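You operate a simulated robot arm through the tools that you are given. There is no shell and no other tool.

Carry out the task below with a simulated robot arm. There is one attempt and no reset: what you move stays moved.

TASK
Stop the engine and lock the flywheel.
Fine: push the long lever out first, then the speed lever to STOP; push the lock bar in once the wheel stands still; after STOP turn the green tap off.

The check looks at the end state, three seconds after you hand in, the way a careful person would. Anything else that was tipped, shoved, dropped, spilled or broken makes it a failure.

THE ROBOT
A 6-joint arm with a two-finger gripper, fixed in place. Base frame: the origin is on the floor under the middle of its stand, x ahead of it, y to its left, z up. Units: mm, rad, N and s.
It reaches about 1637 mm from its shoulder. Its first joint turns from -2.897 to 2.897 rad. Payload 3.43 kg.
The tool frame sits at the grasp point between the pads (the TCP): z along the fingers, y along the line on which they close. The tips reach 20 mm beyond it. The gripper opens to 190 mm; its body begins 248 mm behind the TCP.
Orientation is that of the tool frame in the base frame, as [roll, pitch, yaw] about the fixed x, y, z axes, in that order (R = Rz(yaw) Ry(pitch) Rx(roll)). With the fingers straight down and closing along the base's y, the tool's x points along the base's -x, its y along +y and its z along -z.

THE INTERFACE
- The arm moves only by the tool apply_moves. Its argument "series" is one flat list of numbers, 7 for each row, row after row: the shift along the tool's x, y, z in units of 20 mm (1.0 is 20 mm), then the turn, a rotation vector about the tool's x, y, z in units of 6 degrees (1.0 is 6 degrees), then the closure, from 0 (fully open) to 1 (shut). In form: [x, y, z, wx, wy, wz, fingers, x, y, z, wx, wy, wz, fingers, ...]. A call has 1 to 20 rows; each row shifts and turns the commanded pose from where the row before left it, along the tool's axes as they then stand. A call with a number of a shift or a turn outside -1 to 1 is refused whole. A row lasts 0.2 s, in which the tool goes at most 50 mm and 0.15 rad; a call with a longer step from one row to the next is refused whole, and so is a gripper value outside its range. A pose out of reach is approached as far as the arm can. The call stops where the force on the tool passes 90 N (or 10 N more than at its start, if that is more) or the arm is blocked; 0.2 s more then pass. Each finger travels about 45 mm/s and halts on what it meets, pressing with about 29 N; the grip force reading is that of the motor and also rises with nothing between the fingers. The clock runs only during rows and for 0.2 s after the last one: add rows that do not move to give the fingers time. It gives the time, the measured TCP pose, the force on the tool (base axes), the opening and the grip force at its end, in the units of the frame above (readings bear some noise), with the torque about the TCP (base axes, N m) and any sound that the robot's microphone picked up, and new pictures: "show" is both (left out), scene, wrist or none.
- Cameras (640 x 400 px; columns grow to the right, rows downward): "scene" is fixed at [48.8, -649.4, 1581]; the picture's right is [0.42, -0.91, 0.00], its down [-0.47, -0.22, -0.86] and it looks along [0.78, 0.36, -0.51] (base axes); focal length 324 px, centre (320, 200). "wrist" rides on the gripper at [70, -8, -288] in the tool frame; the picture's right is [0.12, 0.99, 0.00], its down [-0.96, 0.12, -0.25] and it looks along [-0.25, 0.03, 0.97] (tool axes); focal length 261 px, centre (320, 200). There is no depth. A picture from a camera that has moved, and an enlarged one, comes with that camera's place and axes in the base frame and with its lens.
- move_column(by): slides the trunk up (or, below 0, down) by that many mm; the arm rides with it, the base frame stays. It gives what a move gives, with no picture.
- zoom(camera, box): a new picture of the part [left, top, right, bottom] of that camera's present view, enlarged. The clock stands still meanwhile.
- close_job(): hands the job in; it is judged then, once.

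Places have to be worked out from the pictures, the camera data and where the tool is seen. Open the gripper and draw the arm clear of the work before you hand the job in, unless the task says otherwise.

The tools are called after ">>>" by a JSON object that holds its "op" and its "data". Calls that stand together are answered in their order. apply_moves: Moves the arm, as the interface text tells. Its arguments: {"type":"object","properties":{"series":{"type":"array","items":{"type":"number"}},"show":{"type":"string","enum":["both","scene","wrist","none"]}},"required":["series"]} The other tools are called the same way: move_column (by) moves the trunk up or down; zoom (camera, box) takes an enlarged picture of a part of a camera's view; close_job () hands the job in.

At the start:

```text
time_s: 0.0
tool_pos: [520.1, -275.7, 1323.4]
tcp_rot: [-3.141, 0.001, 3.141]
wrist_force: [-0.3, 0.7, -0.6]
wrist_torque: [0.03, 0.02, -0.03]
opening: 189.9
grasp_force: 0.2
trunk travel left (down, up): [-175.0, 65.0]
```

scene: 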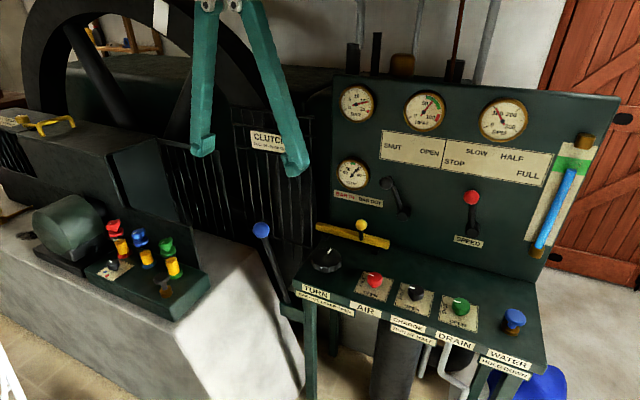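
wrist: 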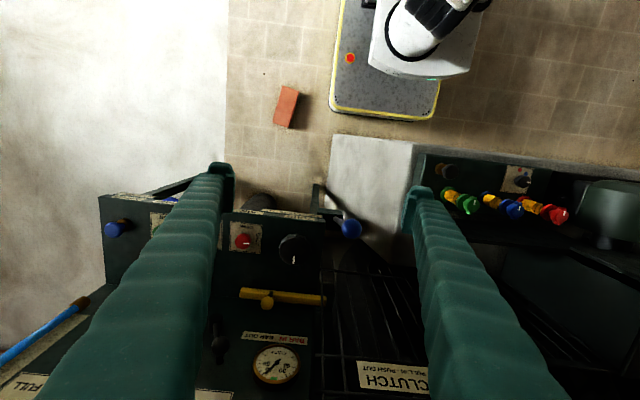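

I start by looking closely at the panel, the labels and the levers before moving anything.

>>> {"op": "zoom", "data": {"camera": "scene", "box": [280, 70, 620, 280]}}

>>> {"op": "zoom", "data": {"camera": "scene", "box": [200, 200, 400, 325]}}

>>> {"op": "zoom", "data": {"camera": "scene", "box": [280, 230, 560, 400]}}

>>> {"op": "zoom", "data": {"camera": "scene", "box": [0, 180, 240, 330]}}

>>> {"op": "zoom", "data": {"camera": "wrist", "box": [200, 160, 460, 400]}}

```text
1.88 times, centred on (450, 175) of scene
camera zoom: at [48.8, -649.4, 1581.0], right [0.42, -0.91, 0.0], down [-0.47, -0.22, -0.86], along [0.78, 0.36, -0.51], focal length 609 px, centre (75, 247)
```

zoom: 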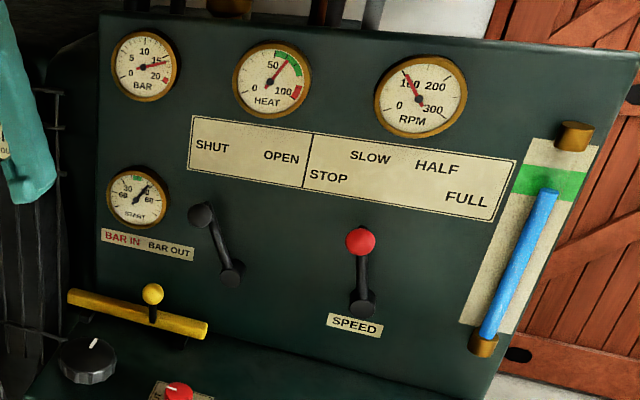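

```text
3.20 times, centred on (300, 262) of scene
camera zoom: at [48.8, -649.4, 1581.0], right [0.42, -0.91, 0.0], down [-0.47, -0.22, -0.86], along [0.78, 0.36, -0.51], focal length 1036 px, centre (384, 0)
```

zoom: 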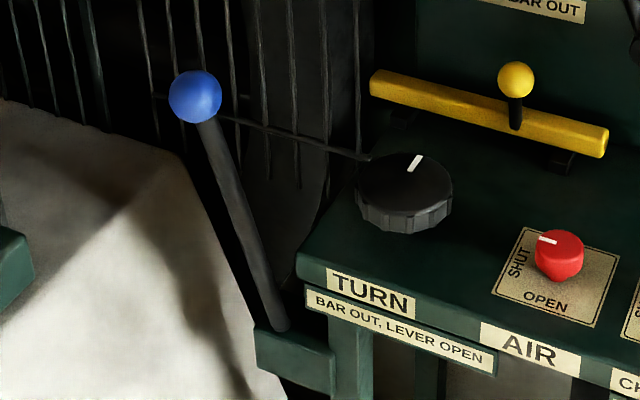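

```text
2.29 times, centred on (420, 315) of scene
camera zoom: at [48.8, -649.4, 1581.0], right [0.42, -0.91, 0.0], down [-0.47, -0.22, -0.86], along [0.78, 0.36, -0.51], focal length 740 px, centre (91, -63)
```

zoom: 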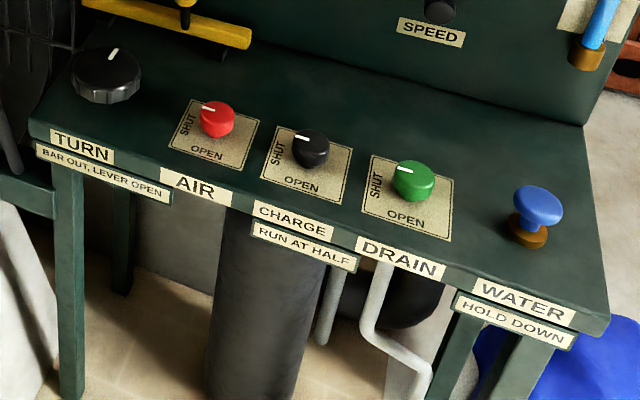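

```text
2.67 times, centred on (120, 255) of scene
camera zoom: at [48.8, -649.4, 1581.0], right [0.42, -0.91, 0.0], down [-0.47, -0.22, -0.86], along [0.78, 0.36, -0.51], focal length 863 px, centre (853, 53)
```

zoom: 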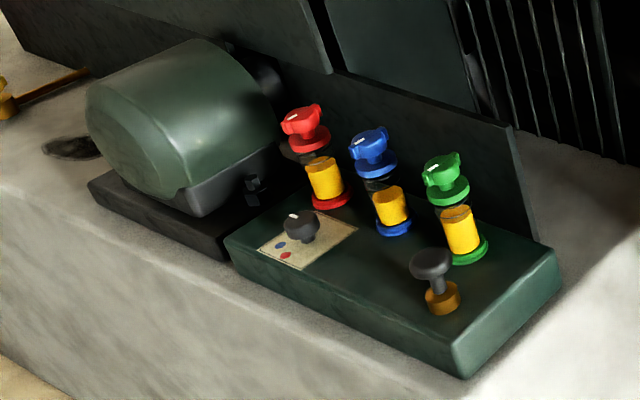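

```text
1.67 times, centred on (330, 280) of wrist
camera zoom: at [449.8, -283.1, 1611.4], right [-0.12, 0.99, 0.0], down [0.96, 0.12, 0.25], along [0.25, 0.03, -0.97], focal length 434 px, centre (303, 67)
```

zoom: 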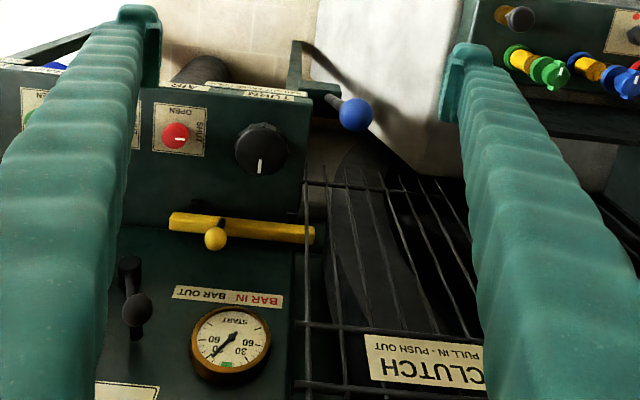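

The blue ball of the long clutch lever triangulates to about (650, -188, 1048), the yellow lock-bar knob to (982, -383, 903), and the speed knob to roughly (968, -707, 1110). To find out which "green tap" is meant, I move high up to the left and look at the oiler box from above.

>>> {"op": "apply_moves", "data": {"series": [0, 1, 0, 0, 0, 0, 0, 0, 1, 0, 0, 0, 0, 0, 0, 1, 0, 0, 0, 0, 0, 0, 1, 0, 0, 0, 0, 0, 0, 1, 0, 0, 0, 0, 0, 0, 1, 0, 0, 0, 0, 0, 0, 1, 0, 0, 0, 0, 0, 0, 1, 0, 0, 0, 0, 0, 0, 1, 0, 0, 0, 0, 0, 0, 1, 0, 0, 0, 0, 0, 0, 1, 0, 0, 0, 0, 0, 0, 1, 0, 0, 0, 0, 0, 0, 1, 0, 0, 0, 0, 0, 0, 1, 0, 0, 0, 0, 0, 0, 1, 0, 0, 0, 0, 0, 0, 1, 0, 0, 0, 0, 0], "show": "both"}}

```text
time_s: 3.4
tool_pos: [519.6, 44.9, 1323.6]
tcp_rot: [3.141, 0.0, -3.141]
wrist_force: [-0.2, 0.6, -1.3]
wrist_torque: [0.07, -0.04, -0.01]
opening: 190.1
grasp_force: 0.0
trunk travel left (down, up): [-175.0, 65.0]
camera wrist: at [449.9, 37.7, 1611.1], right [-0.12, 0.99, 0.0], down [0.96, 0.12, 0.25], along [0.25, 0.03, -0.97], focal length 261 px, centre (320, 200)
```

scene: 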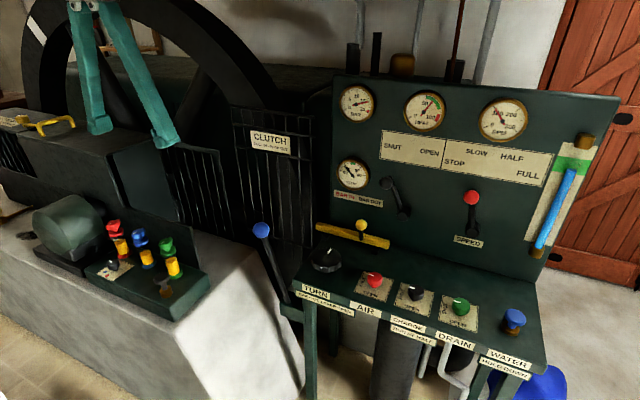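
wrist: 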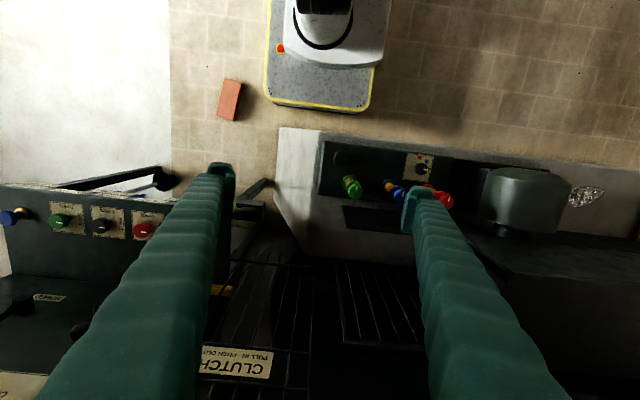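

The flywheel is visibly turning (white mark moved). Let me enlarge the oiler taps and the drain tap.

>>> {"op": "zoom", "data": {"camera": "wrist", "box": [310, 130, 470, 230]}}

>>> {"op": "zoom", "data": {"camera": "wrist", "box": [0, 180, 190, 300]}}

>>> {"op": "zoom", "data": {"camera": "scene", "box": [80, 200, 220, 300]}}

>>> {"op": "zoom", "data": {"camera": "scene", "box": [0, 90, 140, 180]}}

```text
4.00 times, centred on (390, 180) of wrist
camera zoom: at [449.9, 37.7, 1611.1], right [-0.12, 0.99, 0.0], down [0.96, 0.12, 0.25], along [0.25, 0.03, -0.97], focal length 1043 px, centre (40, 280)
```

zoom: 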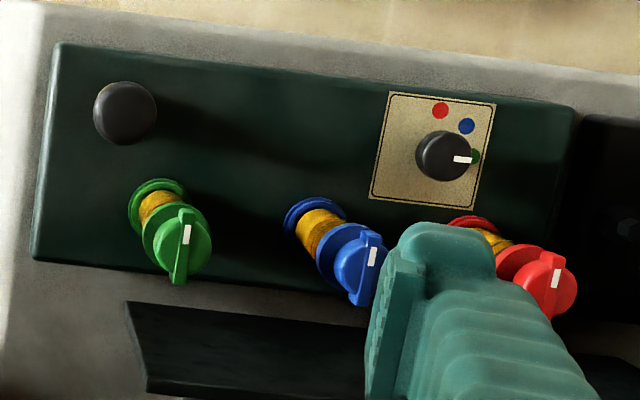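

```text
3.33 times, centred on (95, 240) of wrist
camera zoom: at [449.9, 37.7, 1611.1], right [-0.12, 0.99, 0.0], down [0.96, 0.12, 0.25], along [0.25, 0.03, -0.97], focal length 869 px, centre (1070, 67)
```

zoom: 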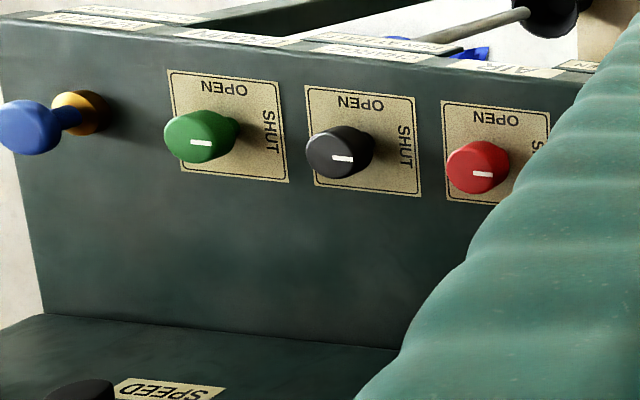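

```text
4.00 times, centred on (150, 250) of scene
camera zoom: at [48.8, -649.4, 1581.0], right [0.42, -0.91, 0.0], down [-0.47, -0.22, -0.86], along [0.78, 0.36, -0.51], focal length 1295 px, centre (1000, 0)
```

zoom: 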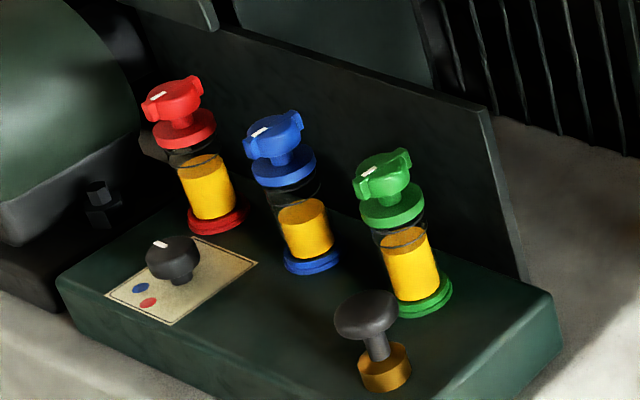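

```text
4.44 times, centred on (70, 135) of scene
camera zoom: at [48.8, -649.4, 1581.0], right [0.42, -0.91, 0.0], down [-0.47, -0.22, -0.86], along [0.78, 0.36, -0.51], focal length 1438 px, centre (1431, 489)
```

zoom: 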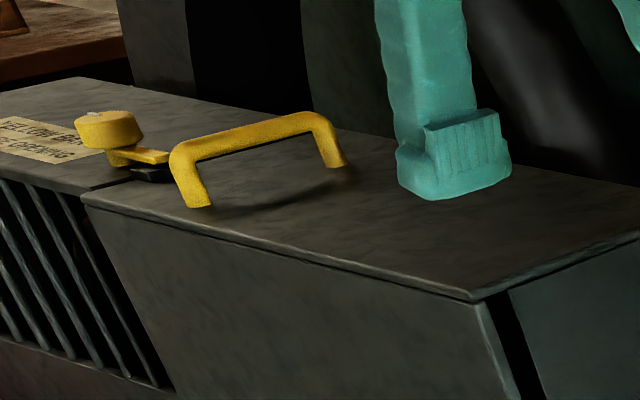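

All three oiler taps (red, blue, green) have their wings in the same orientation with a mark; the DRAIN knob already points to SHUT, so the green oiler tap seems the one meant. I move closer above it to look for on/off marks.

>>> {"op": "apply_moves", "data": {"series": [-0.14, 0.36, 0.98, 0, 0, 0, 0, -0.14, 0.36, 0.98, 0, 0, 0, 0, -0.14, 0.36, 0.98, 0, 0, 0, 0, -0.14, 0.36, 0.98, 0, 0, 0, 0, -0.14, 0.36, 0.98, 0, 0, 0, 0, -0.14, 0.36, 0.98, 0, 0, 0, 0, -0.14, 0.36, 0.98, 0, 0, 0, 0, -0.14, 0.36, 0.98, 0, 0, 0, 0, -0.14, 0.36, 0.98, 0, 0, 0, 0, -0.14, 0.36, 0.98, 0, 0, 0, 0, -0.14, 0.36, 0.98, 0, 0, 0, 0, -0.14, 0.36, 0.98, 0, 0, 0, 0, -0.14, 0.36, 0.98, 0, 0, 0, 0], "show": "wrist"}}

```text
time_s: 6.2
tool_pos: [558.2, 137.7, 1068.1]
tcp_rot: [3.14, -0.001, -3.14]
wrist_force: [0.1, 0.1, 0.2]
wrist_torque: [0.0, -0.05, 0.03]
opening: 190.1
grasp_force: 0.0
trunk travel left (down, up): [-175.0, 65.0]
camera wrist: at [486.5, 130.5, 1355.4], right [-0.12, 0.99, 0.0], down [0.96, 0.12, 0.25], along [0.25, 0.03, -0.97], focal length 261 px, centre (320, 200)
```

wrist: 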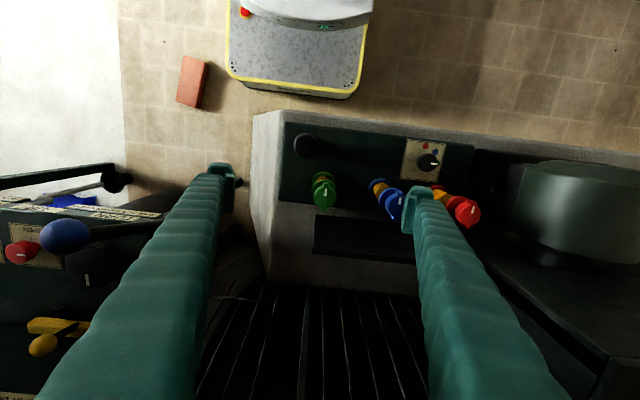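

>>> {"op": "zoom", "data": {"camera": "wrist", "box": [270, 120, 390, 220]}}

>>> {"op": "zoom", "data": {"camera": "wrist", "box": [360, 130, 500, 240]}}

>>> {"op": "zoom", "data": {"camera": "scene", "box": [140, 225, 200, 300]}}

```text
4.00 times, centred on (330, 170) of wrist
camera zoom: at [486.5, 130.5, 1355.4], right [-0.12, 0.99, 0.0], down [0.96, 0.12, 0.25], along [0.25, 0.03, -0.97], focal length 1043 px, centre (280, 320)
```

zoom: 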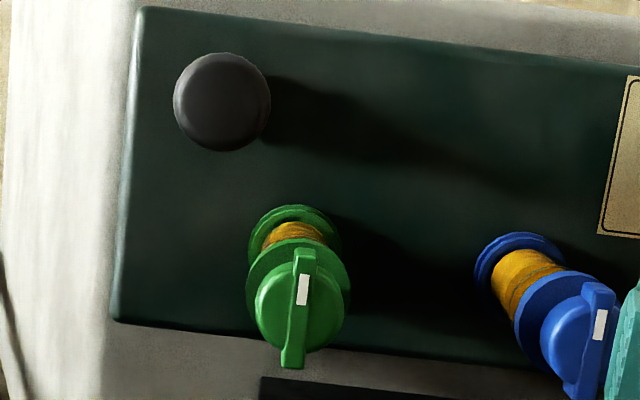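

```text
3.64 times, centred on (430, 185) of wrist
camera zoom: at [486.5, 130.5, 1355.4], right [-0.12, 0.99, 0.0], down [0.96, 0.12, 0.25], along [0.25, 0.03, -0.97], focal length 948 px, centre (-80, 254)
```

zoom: 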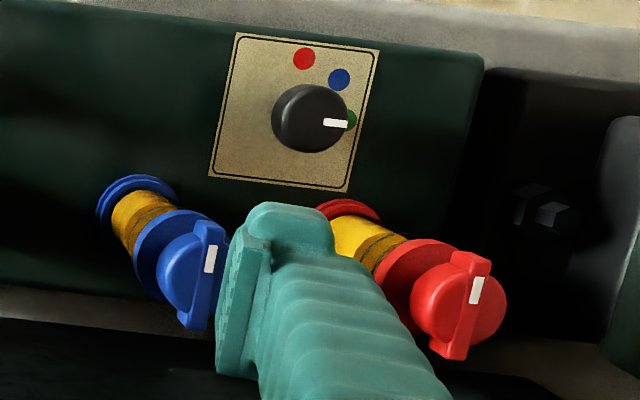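

```text
5.33 times, centred on (170, 262) of scene
camera zoom: at [48.8, -649.4, 1581.0], right [0.42, -0.91, 0.0], down [-0.47, -0.22, -0.86], along [0.78, 0.36, -0.51], focal length 1726 px, centre (1120, -133)
```

zoom: 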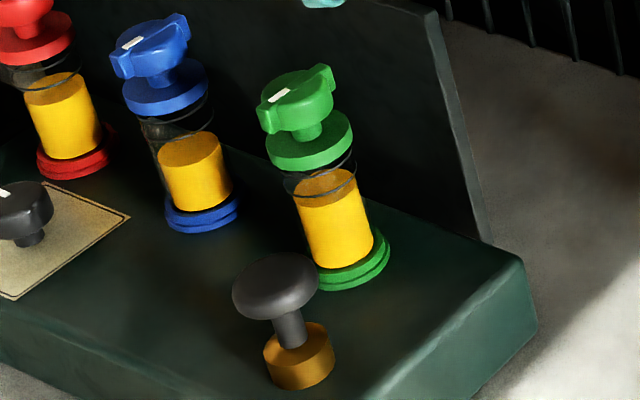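

No marks on the taps, but their white marks point toward the operator, which is the OPEN direction on the panel taps (SHUT is to the left), so off should be a quarter turn clockwise. First comes the clutch lever: I lift, move right to just in front of the blue ball (x≈570, y≈-185) and shut the fingers on the way.

>>> {"op": "apply_moves", "data": {"series": [0, 0, -1, 0, 0, 0, 0.5, 0, 0, -1, 0, 0, 0, 1, 0, 0, -1, 0, 0, 0, 1, 0, 0, -1, 0, 0, 0, 1, 0, -1, -1, 0, 0, 0, 1, 0, -1, -1, 0, 0, 0, 1, 0, -1, -1, 0, 0, 0, 1, 0, -1, 0, 0, 0, 0, 1, 0, -1, 0, 0, 0, 0, 1, 0, -1, 0, 0, 0, 0, 1, 0, -1, 0, 0, 0, 0, 1, 0, -1, 0, 0, 0, 0, 1, 0, -1, 0, 0, 0, 0, 1, 0, -1, 0, 0, 0, 0, 1, 0, -1, 0, 0, 0, 0, 1, 0, -1, 0, 0, 0, 0, 1, 0, -1, 0, 0, 0, 0, 1, 0, -1, 0, 0, 0, 0, 1, 0, -1, 0, 0, 0, 0, 1, 0, -1, 0, 0, 0, 0, 1], "show": "both"}}

```text
time_s: 10.4
tool_pos: [556.3, -182.8, 1208.2]
tcp_rot: [3.141, -0.001, -3.14]
wrist_force: [-0.7, 0.9, 0.0]
wrist_torque: [-0.07, 0.02, 0.0]
opening: 0.0
grasp_force: 29.1
trunk travel left (down, up): [-175.0, 65.0]
camera wrist: at [485.9, -189.5, 1495.9], right [-0.12, 0.99, 0.0], down [0.96, 0.12, 0.25], along [0.25, 0.03, -0.97], focal length 261 px, centre (320, 200)
```

scene: 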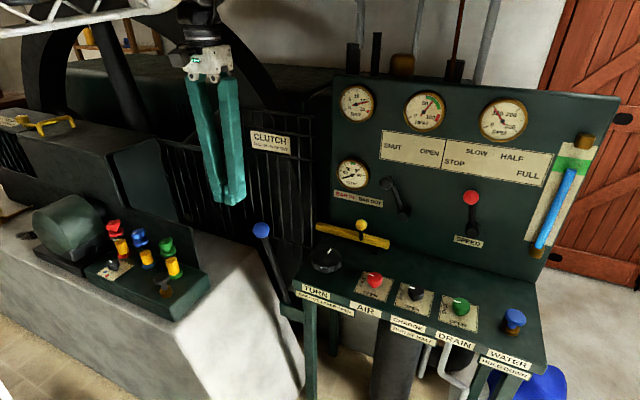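
wrist: 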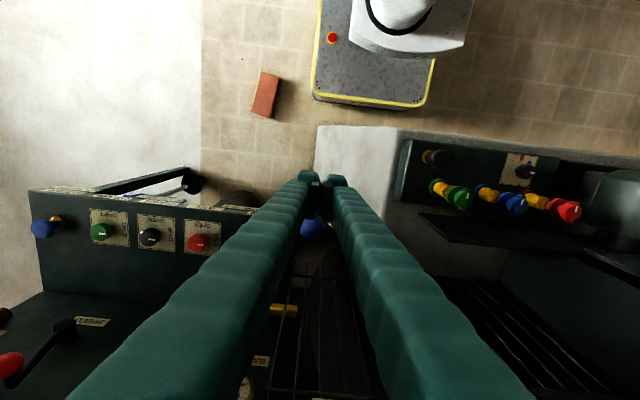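

The wrist view puts the ball at about (653, -185, 1048), right in line. I descend in front of it (TCP to about x=574, z=1035) with the fingers shut.

>>> {"op": "apply_moves", "data": {"series": [-0.1, 0, 0.96, 0, 0, 0, 1, -0.1, 0, 0.96, 0, 0, 0, 1, -0.1, 0, 0.96, 0, 0, 0, 1, -0.1, 0, 0.96, 0, 0, 0, 1, -0.1, 0, 0.96, 0, 0, 0, 1, -0.1, 0, 0.96, 0, 0, 0, 1, -0.1, 0, 0.96, 0, 0, 0, 1, -0.1, 0, 0.96, 0, 0, 0, 1, -0.1, 0, 0.96, 0, 0, 0, 1], "show": "both"}}

>>> {"op": "zoom", "data": {"camera": "scene", "box": [180, 180, 340, 330]}}

```text
time_s: 12.4
tool_pos: [574.7, -183.3, 1035.4]
tcp_rot: [3.141, 0.0, -3.142]
wrist_force: [-0.1, 0.2, 0.1]
wrist_torque: [-0.03, -0.05, -0.01]
opening: 0.0
grasp_force: 28.8
trunk travel left (down, up): [-175.0, 65.0]
camera wrist: at [504.8, -190.8, 1323.5], right [-0.12, 0.99, 0.0], down [0.96, 0.12, 0.25], along [0.25, 0.03, -0.97], focal length 261 px, centre (320, 200)
```

scene: 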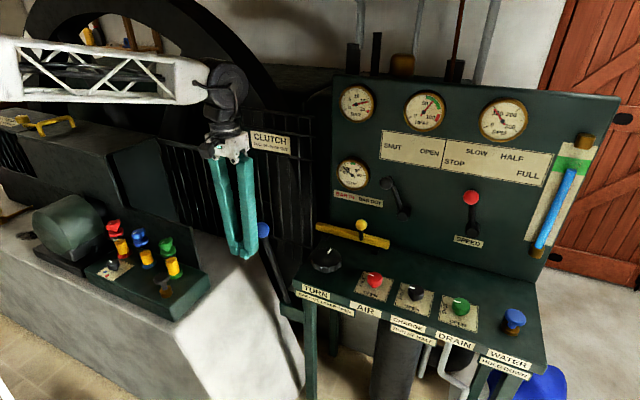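
wrist: 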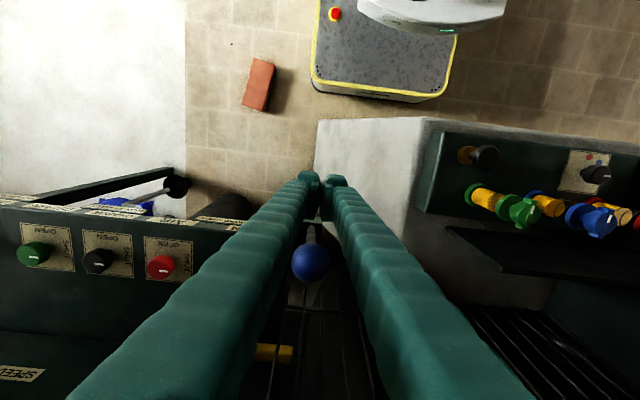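

```text
2.67 times, centred on (260, 255) of scene
camera zoom: at [48.8, -649.4, 1581.0], right [0.42, -0.91, 0.0], down [-0.47, -0.22, -0.86], along [0.78, 0.36, -0.51], focal length 863 px, centre (480, 53)
```

zoom: 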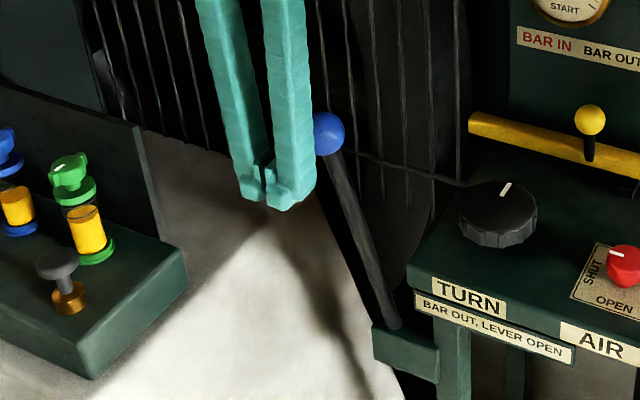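

The fingers are about 35 mm in front of the ball. I now push slowly in +x, about 70 mm, and watch the force.

>>> {"op": "apply_moves", "data": {"series": [-0.5, 0, 0, 0, 0, 0, 1, -0.5, 0, 0, 0, 0, 0, 1, -0.5, 0, 0, 0, 0, 0, 1, -0.5, 0, 0, 0, 0, 0, 1, -0.5, 0, 0, 0, 0, 0, 1, -0.5, 0, 0, 0, 0, 0, 1, -0.5, 0, 0, 0, 0, 0, 1], "show": "both"}}

```text
time_s: 14.0
tool_pos: [644.9, -182.2, 1035.8]
tcp_rot: [3.141, 0.0, -3.141]
wrist_force: [-1.5, -0.8, -0.5]
wrist_torque: [0.0, -0.02, -0.06]
opening: 0.3
grasp_force: 29.5
trunk travel left (down, up): [-175.0, 65.0]
camera wrist: at [574.7, -189.8, 1323.9], right [-0.12, 0.99, 0.0], down [0.96, 0.12, 0.25], along [0.25, 0.03, -0.97], focal length 261 px, centre (320, 200)
```

scene: 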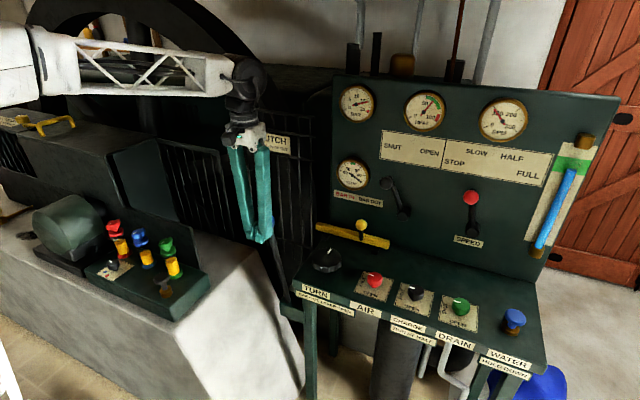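
wrist: 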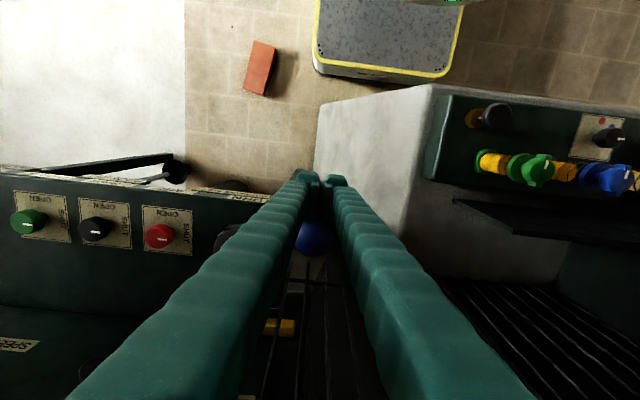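

The ball now reads x≈690, so the lever is moving with light force. I keep pushing.

>>> {"op": "apply_moves", "data": {"series": [-0.5, 0, 0, 0, 0, 0, 1, -0.5, 0, 0, 0, 0, 0, 1, -0.5, 0, 0, 0, 0, 0, 1, -0.5, 0, 0, 0, 0, 0, 1, -0.5, 0, 0, 0, 0, 0, 1], "show": "both"}}

>>> {"op": "zoom", "data": {"camera": "scene", "box": [200, 180, 360, 330]}}

```text
time_s: 15.2
tool_pos: [695.0, -183.0, 1035.1]
tcp_rot: [-3.142, 0.0, -3.141]
wrist_force: [0.3, -0.2, 0.2]
wrist_torque: [0.02, -0.04, 0.0]
opening: 0.2
grasp_force: 28.9
trunk travel left (down, up): [-175.0, 65.0]
camera wrist: at [624.2, -189.5, 1323.6], right [-0.12, 0.99, 0.0], down [0.96, 0.12, 0.25], along [0.25, 0.03, -0.97], focal length 261 px, centre (320, 200)
```

scene: 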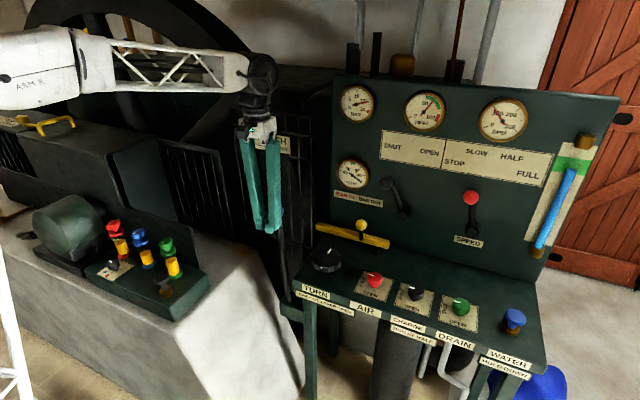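
wrist: 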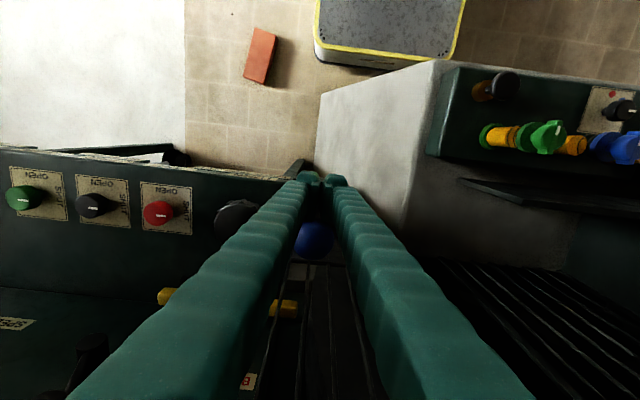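

```text
2.67 times, centred on (280, 255) of scene
camera zoom: at [48.8, -649.4, 1581.0], right [0.42, -0.91, 0.0], down [-0.47, -0.22, -0.86], along [0.78, 0.36, -0.51], focal length 863 px, centre (427, 53)
```

zoom: 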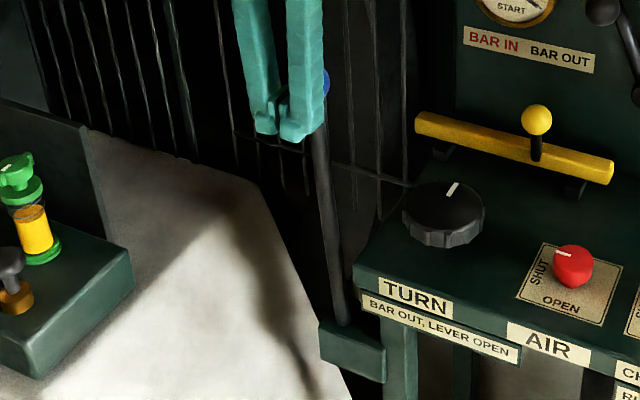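

The lever swings freely and now stands roughly upright; I keep going until it meets its stop.

>>> {"op": "apply_moves", "data": {"series": [-0.5, 0, 0, 0, 0, 0, 1, -0.5, 0, 0, 0, 0, 0, 1, -0.5, 0, 0, 0, 0, 0, 1, -0.5, 0, 0, 0, 0, 0, 1], "show": "both"}}

>>> {"op": "zoom", "data": {"camera": "scene", "box": [200, 180, 360, 330]}}

```text
time_s: 16.2
tool_pos: [734.2, -181.8, 1035.5]
tcp_rot: [3.139, -0.001, -3.141]
wrist_force: [0.3, 0.4, -0.1]
wrist_torque: [0.0, -0.04, -0.01]
opening: 0.0
grasp_force: 29.2
trunk travel left (down, up): [-175.0, 65.0]
camera wrist: at [663.3, -189.2, 1323.6], right [-0.12, 0.99, 0.0], down [0.96, 0.12, 0.25], along [0.25, 0.03, -0.97], focal length 261 px, centre (320, 200)
```

scene: 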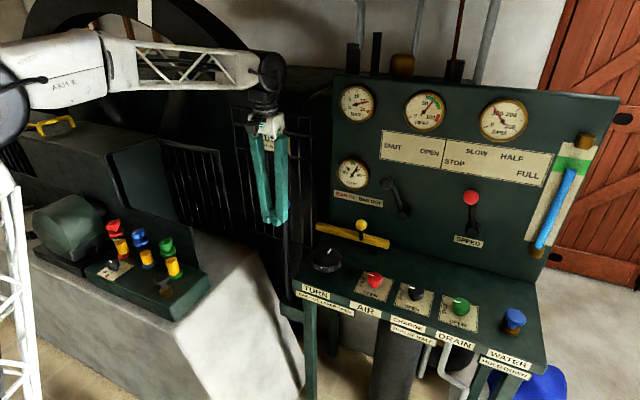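
wrist: 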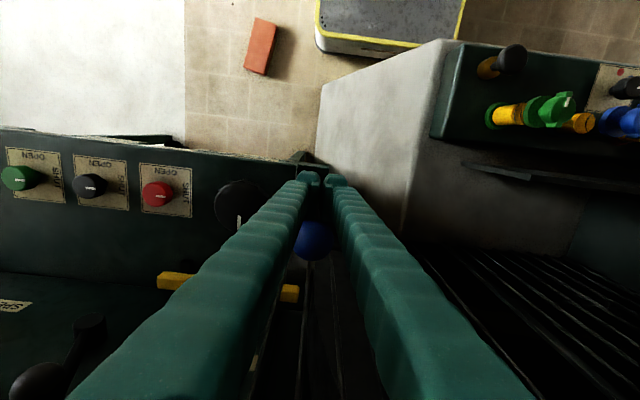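

```text
2.67 times, centred on (280, 255) of scene
camera zoom: at [48.8, -649.4, 1581.0], right [0.42, -0.91, 0.0], down [-0.47, -0.22, -0.86], along [0.78, 0.36, -0.51], focal length 863 px, centre (427, 53)
```

zoom: 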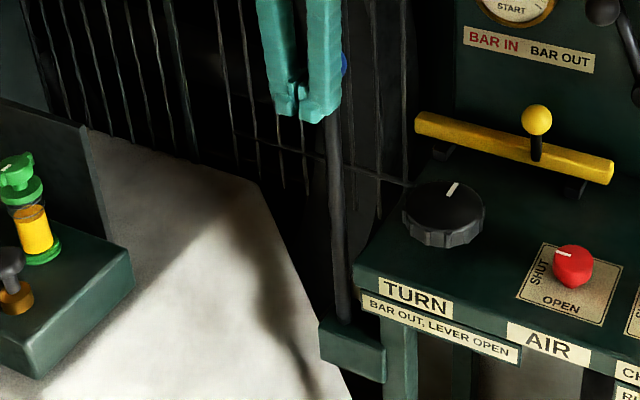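

Still free, no stop force yet. The ball is near x≈780 and the guard is at x≈893, so I continue in small steps.

>>> {"op": "apply_moves", "data": {"series": [-0.5, 0, 0, 0, 0, 0, 1, -0.5, 0, 0, 0, 0, 0, 1, -0.5, 0, 0, 0, 0, 0, 1], "show": "both"}}

>>> {"op": "zoom", "data": {"camera": "scene", "box": [200, 180, 360, 330]}}

>>> {"op": "zoom", "data": {"camera": "wrist", "box": [250, 160, 390, 280]}}

```text
time_s: 17.0
tool_pos: [762.7, -182.3, 1035.5]
tcp_rot: [3.14, 0.001, -3.14]
wrist_force: [0.3, -0.1, 0.1]
wrist_torque: [0.0, -0.04, -0.02]
opening: 0.0
grasp_force: 29.0
trunk travel left (down, up): [-175.0, 65.0]
camera wrist: at [693.8, -189.4, 1323.5], right [-0.12, 0.99, 0.0], down [0.96, 0.12, 0.25], along [0.25, 0.03, -0.97], focal length 261 px, centre (320, 200)
```

scene: 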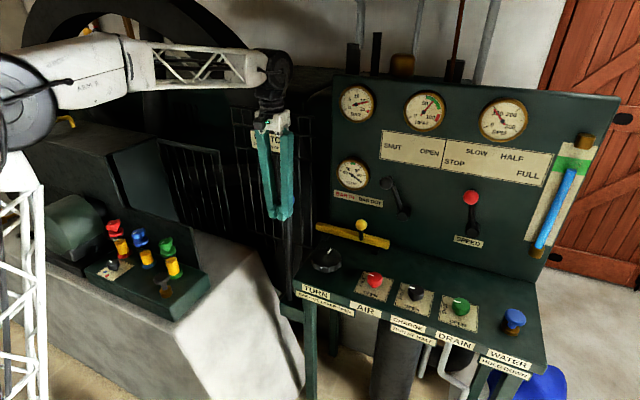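
wrist: 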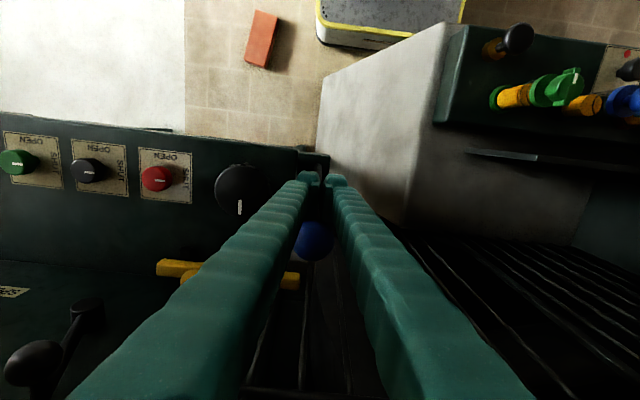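

```text
2.67 times, centred on (280, 255) of scene
camera zoom: at [48.8, -649.4, 1581.0], right [0.42, -0.91, 0.0], down [-0.47, -0.22, -0.86], along [0.78, 0.36, -0.51], focal length 863 px, centre (427, 53)
```

zoom: 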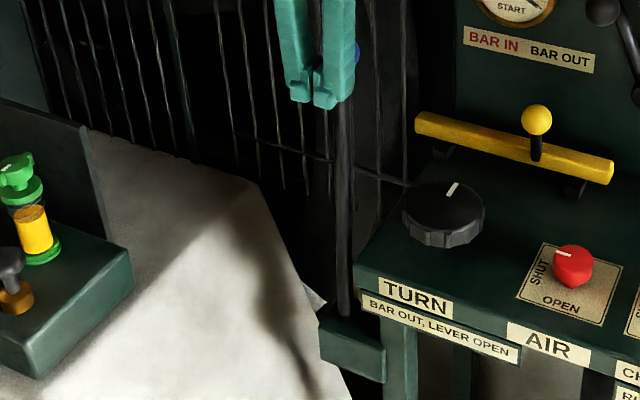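

```text
3.33 times, centred on (320, 220) of wrist
camera zoom: at [693.8, -189.4, 1323.5], right [-0.12, 0.99, 0.0], down [0.96, 0.12, 0.25], along [0.25, 0.03, -0.97], focal length 869 px, centre (320, 133)
```

zoom: 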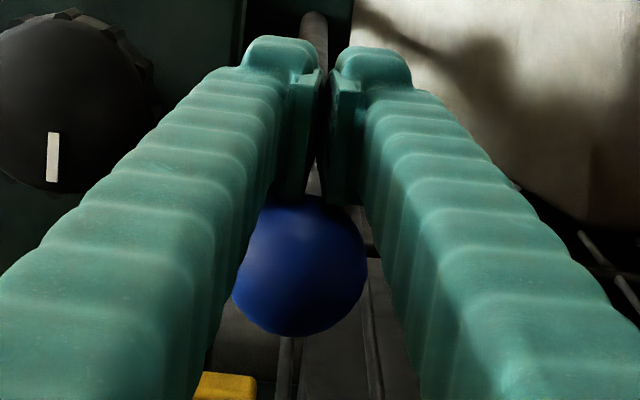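

The lever pivots lower than I thought (about x≈775, z≈630), so it is just past vertical now. Before pushing further I tilt the gripper about 30° so its body stays back from the guard.

>>> {"op": "apply_moves", "data": {"series": [0, 0, 0, 0, -1, 0, 1, 0, 0, 0, 0, -1, 0, 1, 0, 0, 0, 0, -1, 0, 1, 0, 0, 0, 0, -1, 0, 1, 0, 0, 0, 0, -1, 0, 1], "show": "both"}}

>>> {"op": "zoom", "data": {"camera": "scene", "box": [200, 100, 360, 250]}}

```text
time_s: 18.2
tool_pos: [765.7, -181.3, 1035.4]
tcp_rot: [3.141, 0.523, 3.141]
wrist_force: [0.5, -0.5, -0.1]
wrist_torque: [0.04, 0.08, 0.01]
opening: 0.0
grasp_force: 29.9
trunk travel left (down, up): [-175.0, 65.0]
camera wrist: at [560.3, -189.7, 1249.2], right [-0.1, 0.99, -0.06], down [0.71, 0.12, 0.7], along [0.7, 0.03, -0.72], focal length 261 px, centre (320, 200)
```

scene: 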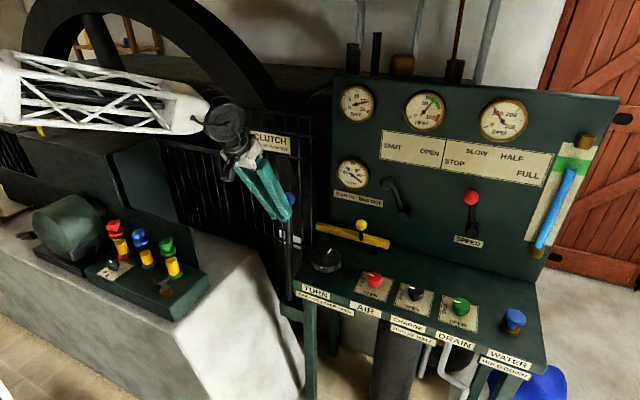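
wrist: 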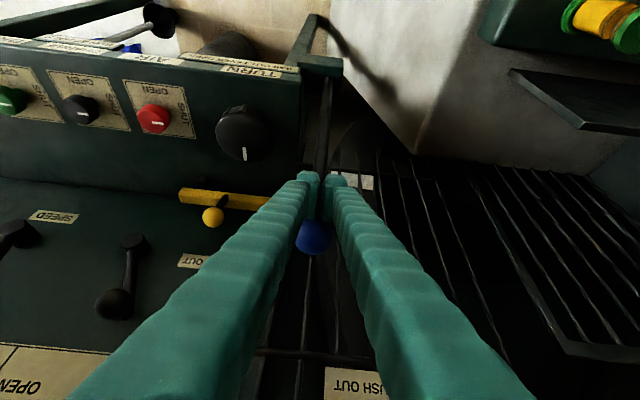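

```text
2.67 times, centred on (280, 175) of scene
camera zoom: at [48.8, -649.4, 1581.0], right [0.42, -0.91, 0.0], down [-0.47, -0.22, -0.86], along [0.78, 0.36, -0.51], focal length 863 px, centre (427, 267)
```

zoom: 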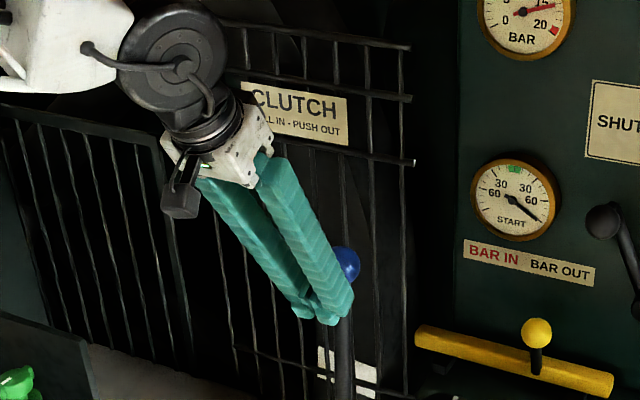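

The flywheel's white mark is visible between the guard bars. I continue pushing the lever in +x with the tilted tool, 40 mm.

>>> {"op": "apply_moves", "data": {"series": [-0.433, 0, 0.25, 0, 0, 0, 1, -0.433, 0, 0.25, 0, 0, 0, 1, -0.433, 0, 0.25, 0, 0, 0, 1, -0.433, 0, 0.25, 0, 0, 0, 1], "show": "both"}}

>>> {"op": "zoom", "data": {"camera": "scene", "box": [200, 150, 360, 310]}}

```text
time_s: 19.2
tool_pos: [802.6, -182.4, 1035.2]
tcp_rot: [-3.141, 0.519, -3.141]
wrist_force: [-21.6, -2.0, -7.8]
wrist_torque: [0.21, 0.11, -0.18]
opening: 0.2
grasp_force: 28.7
trunk travel left (down, up): [-175.0, 65.0]
camera wrist: at [598.4, -190.0, 1249.6], right [-0.1, 0.99, -0.06], down [0.71, 0.12, 0.69], along [0.69, 0.03, -0.72], focal length 261 px, centre (320, 200)
```

scene: 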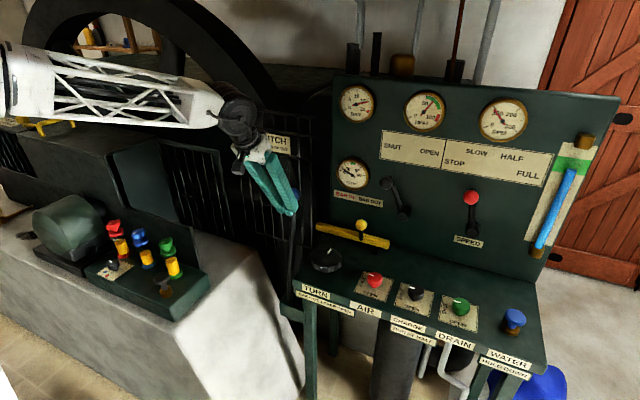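
wrist: 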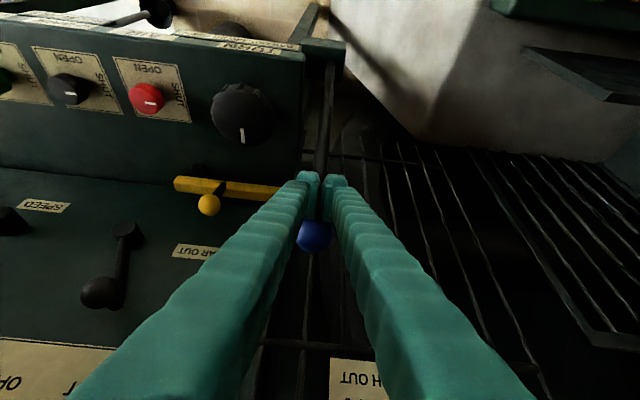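

```text
2.50 times, centred on (280, 230) of scene
camera zoom: at [48.8, -649.4, 1581.0], right [0.42, -0.91, 0.0], down [-0.47, -0.22, -0.86], along [0.78, 0.36, -0.51], focal length 809 px, centre (420, 125)
```

zoom: 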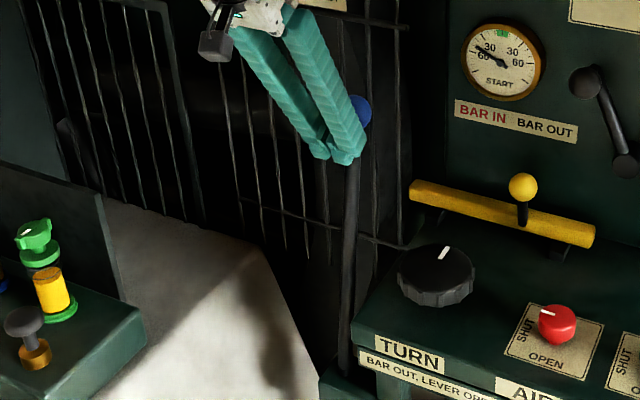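

The force rose to about 22 N and the ball is near x≈845 — likely the end stop. I nudge a few millimetres more to confirm it is fully out.

>>> {"op": "apply_moves", "data": {"series": [-0.13, 0, 0.075, 0, 0, 0, 1, -0.13, 0, 0.075, 0, 0, 0, 1, 0, 0, 0, 0, 0, 0, 1], "show": "wrist"}}

```text
time_s: 19.9
tool_pos: [806.3, -178.7, 1028.2]
tcp_rot: [3.14, 0.507, -3.133]
wrist_force: [-31.6, -14.4, -21.9]
wrist_torque: [0.4, 0.29, -0.57]
opening: 0.0
grasp_force: 28.6
trunk travel left (down, up): [-175.0, 65.0]
stopped in row 3: the force on the tool passed its limit at 92 N (the readings are from after the stop); the commanded pose is now the measured one
camera wrist: at [605.3, -187.1, 1245.8], right [-0.11, 0.99, -0.06], down [0.72, 0.12, 0.68], along [0.68, 0.04, -0.73], focal length 261 px, centre (320, 200)
```

wrist: 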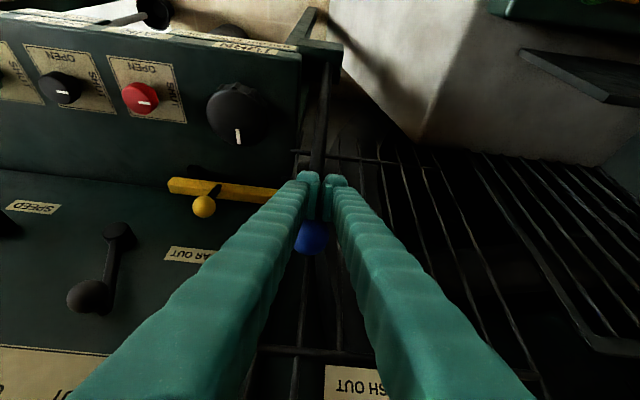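

That is the end stop (force limit reached with no further travel). I back off toward −x and check that the lever stays out.

>>> {"op": "apply_moves", "data": {"series": [0.87, 0, -0.49, 0, 0, 0, 1, 0.87, 0, -0.49, 0, 0, 0, 1, 0.87, 0, -0.49, 0, 0, 0, 1, 0.87, 0, -0.49, 0, 0, 0, 1, 0.87, 0, -0.49, 0, 0, 0, 1, 0.87, 0, -0.49, 0, 0, 0, 1], "show": "both"}}

>>> {"op": "zoom", "data": {"camera": "scene", "box": [200, 70, 560, 310]}}

```text
time_s: 21.3
tool_pos: [687.5, -179.0, 1031.2]
tcp_rot: [3.139, 0.512, -3.138]
wrist_force: [0.1, -0.6, -0.1]
wrist_torque: [-0.02, 0.08, 0.03]
opening: 0.1
grasp_force: 28.7
trunk travel left (down, up): [-175.0, 65.0]
camera wrist: at [485.7, -188.4, 1248.5], right [-0.11, 0.99, -0.06], down [0.72, 0.12, 0.69], along [0.69, 0.03, -0.72], focal length 261 px, centre (320, 200)
```

scene: 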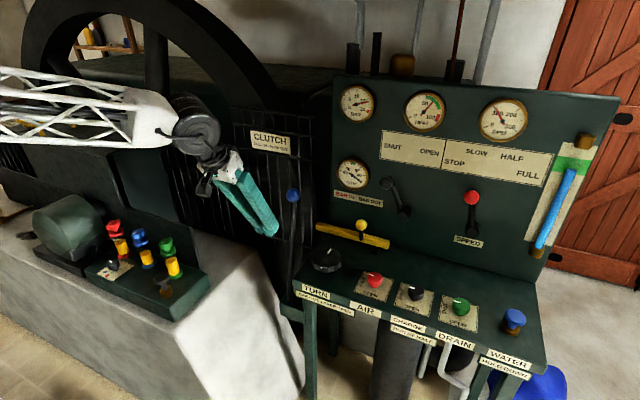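
wrist: 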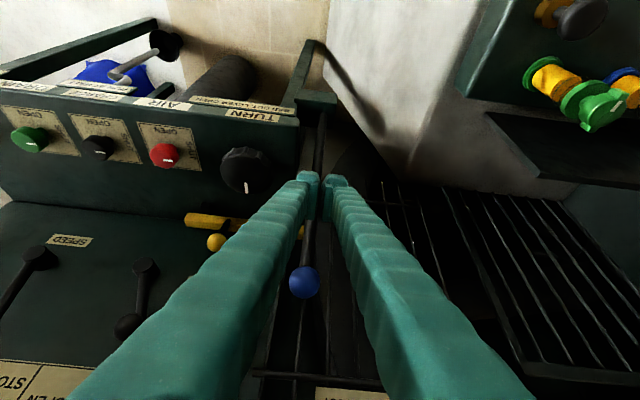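

```text
1.67 times, centred on (380, 190) of scene
camera zoom: at [48.8, -649.4, 1581.0], right [0.42, -0.91, 0.0], down [-0.47, -0.22, -0.86], along [0.78, 0.36, -0.51], focal length 539 px, centre (220, 217)
```

zoom: 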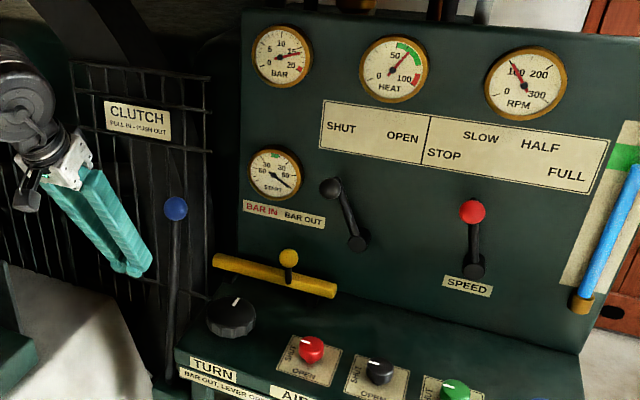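

The clutch lever stays out, and the speed lever stands at SLOW. I tilt the tool to about 60°, rise to z≈1130 and move right toward the speed lever.

>>> {"op": "apply_moves", "data": {"series": [-0.7, -1, -0.7, 0, -1, 0, 1, -0.7, -1, -0.7, 0, -1, 0, 1, -0.7, -1, -0.7, 0, -1, 0, 1, -0.7, -1, -0.7, 0, -1, 0, 1, -0.7, -1, -0.7, 0, -1, 0, 1, 0, -1, 0, 0, 0, 0, 1, 0, -1, 0, 0, 0, 0, 1, 0, -1, 0, 0, 0, 0, 1, 0, -1, 0, 0, 0, 0, 1, 0, -1, 0, 0, 0, 0, 1, 0, -1, 0, 0, 0, 0, 1, 0, -1, 0, 0, 0, 0, 1, 0, -1, 0, 0, 0, 0, 1, 0, -1, 0, 0, 0, 0, 1, 0, -1, 0, 0, 0, 0, 1, 0, -1, 0, 0, 0, 0, 1, 0, -1, 0, 0, 0, 0, 1, 0, -1, 0, 0, 0, 0, 1, 0, -1, 0, 0, 0, 0, 1, 0, -1, 0, 0, 0, 0, 1], "show": "none"}}

>>> {"op": "apply_moves", "data": {"series": [0, -1, 0, 0, 0, 0, 1, 0, -1, 0, 0, 0, 0, 1, 0, -1, 0, 0, 0, 0, 1, 0, -1, 0, 0, 0, 0, 1, 0, -1, 0, 0, 0, 0, 1, 0, -1, 0, 0, 0, 0, 1, 0, -1, 0, 0, 0, 0, 1, 0, -1, 0, 0, 0, 0, 1, 0, -1, 0, 0, 0, 0, 1, 0, -1, 0, 0, 0, 0, 1], "show": "both"}}

```text
time_s: 25.5
tool_pos: [697.7, -579.4, 1128.6]
tcp_rot: [3.14, 1.037, -3.137]
wrist_force: [0.4, 0.1, 0.3]
wrist_torque: [-0.05, 0.04, -0.03]
opening: 0.0
grasp_force: 29.4
trunk travel left (down, up): [-175.0, 65.0]
```

```text
time_s: 27.7
tool_pos: [697.5, -781.4, 1130.0]
tcp_rot: [3.14, 1.038, -3.138]
wrist_force: [-0.3, 0.6, 0.2]
wrist_torque: [-0.05, 0.07, -0.06]
opening: 0.4
grasp_force: 28.9
trunk travel left (down, up): [-175.0, 65.0]
camera wrist: at [413.5, -790.5, 1215.4], right [-0.07, 0.99, -0.1], down [0.28, 0.12, 0.95], along [0.96, 0.03, -0.28], focal length 261 px, centre (320, 200)
```

scene: 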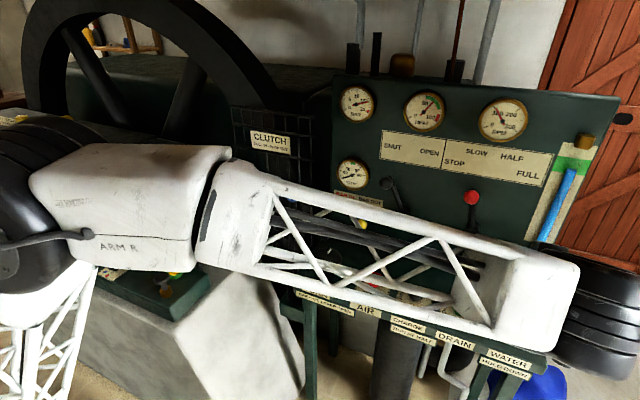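
wrist: 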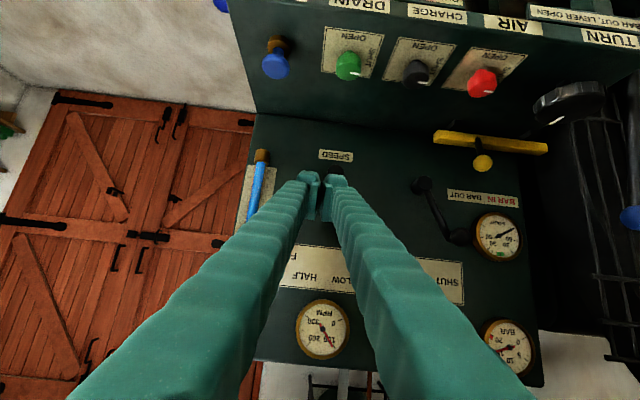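

The red knob is hidden behind the fingers. I move 80 mm further right so the wrist camera can see it.

>>> {"op": "apply_moves", "data": {"series": [0, -1, 0, 0, 0, 0, 1, 0, -1, 0, 0, 0, 0, 1, 0, -1, 0, 0, 0, 0, 1, 0, -1, 0, 0, 0, 0, 1], "show": "wrist"}}

>>> {"op": "zoom", "data": {"camera": "wrist", "box": [280, 100, 520, 300]}}

>>> {"op": "zoom", "data": {"camera": "scene", "box": [380, 90, 560, 260]}}

```text
time_s: 28.7
tool_pos: [697.0, -860.2, 1130.3]
tcp_rot: [3.141, 1.036, -3.137]
wrist_force: [-0.2, 0.7, 0.5]
wrist_torque: [-0.06, 0.1, -0.07]
opening: 0.0
grasp_force: 28.8
trunk travel left (down, up): [-175.0, 65.0]
camera wrist: at [413.9, -868.2, 1215.5], right [-0.07, 0.99, -0.1], down [0.28, 0.12, 0.95], along [0.96, 0.03, -0.28], focal length 261 px, centre (320, 200)
```

wrist: 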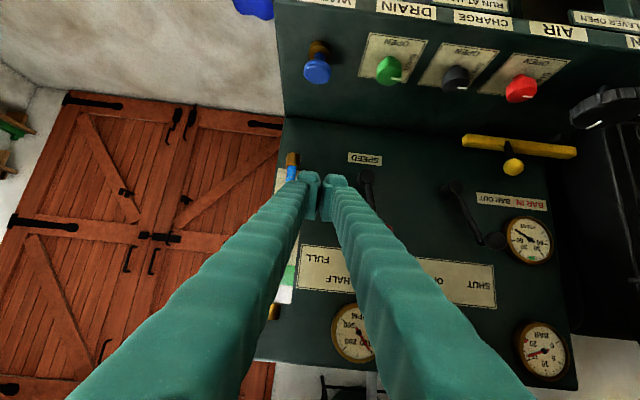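

```text
2.00 times, centred on (400, 200) of wrist
camera zoom: at [413.9, -868.2, 1215.5], right [-0.07, 0.99, -0.1], down [0.28, 0.12, 0.95], along [0.96, 0.03, -0.28], focal length 521 px, centre (160, 200)
```

zoom: 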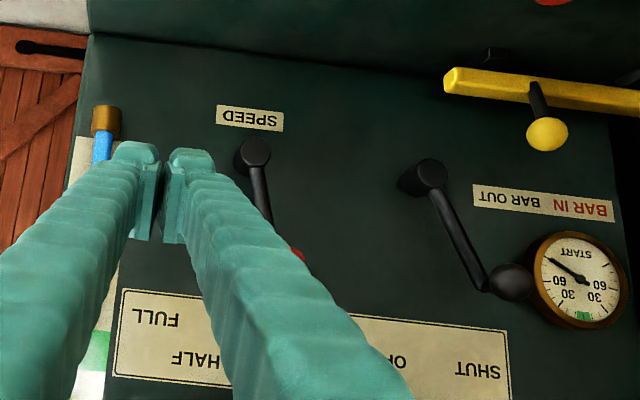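

```text
2.35 times, centred on (470, 175) of scene
camera zoom: at [48.8, -649.4, 1581.0], right [0.42, -0.91, 0.0], down [-0.47, -0.22, -0.86], along [0.78, 0.36, -0.51], focal length 762 px, centre (-33, 259)
```

zoom: 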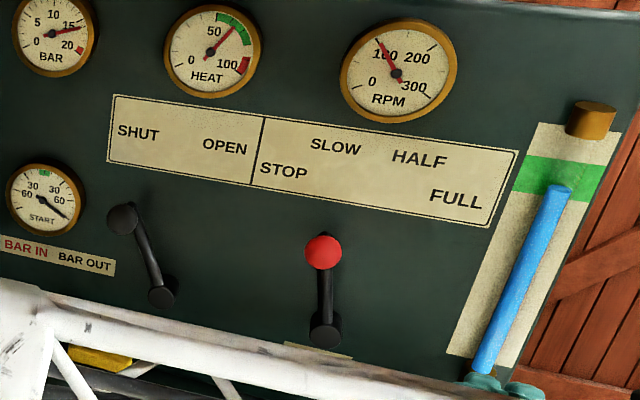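

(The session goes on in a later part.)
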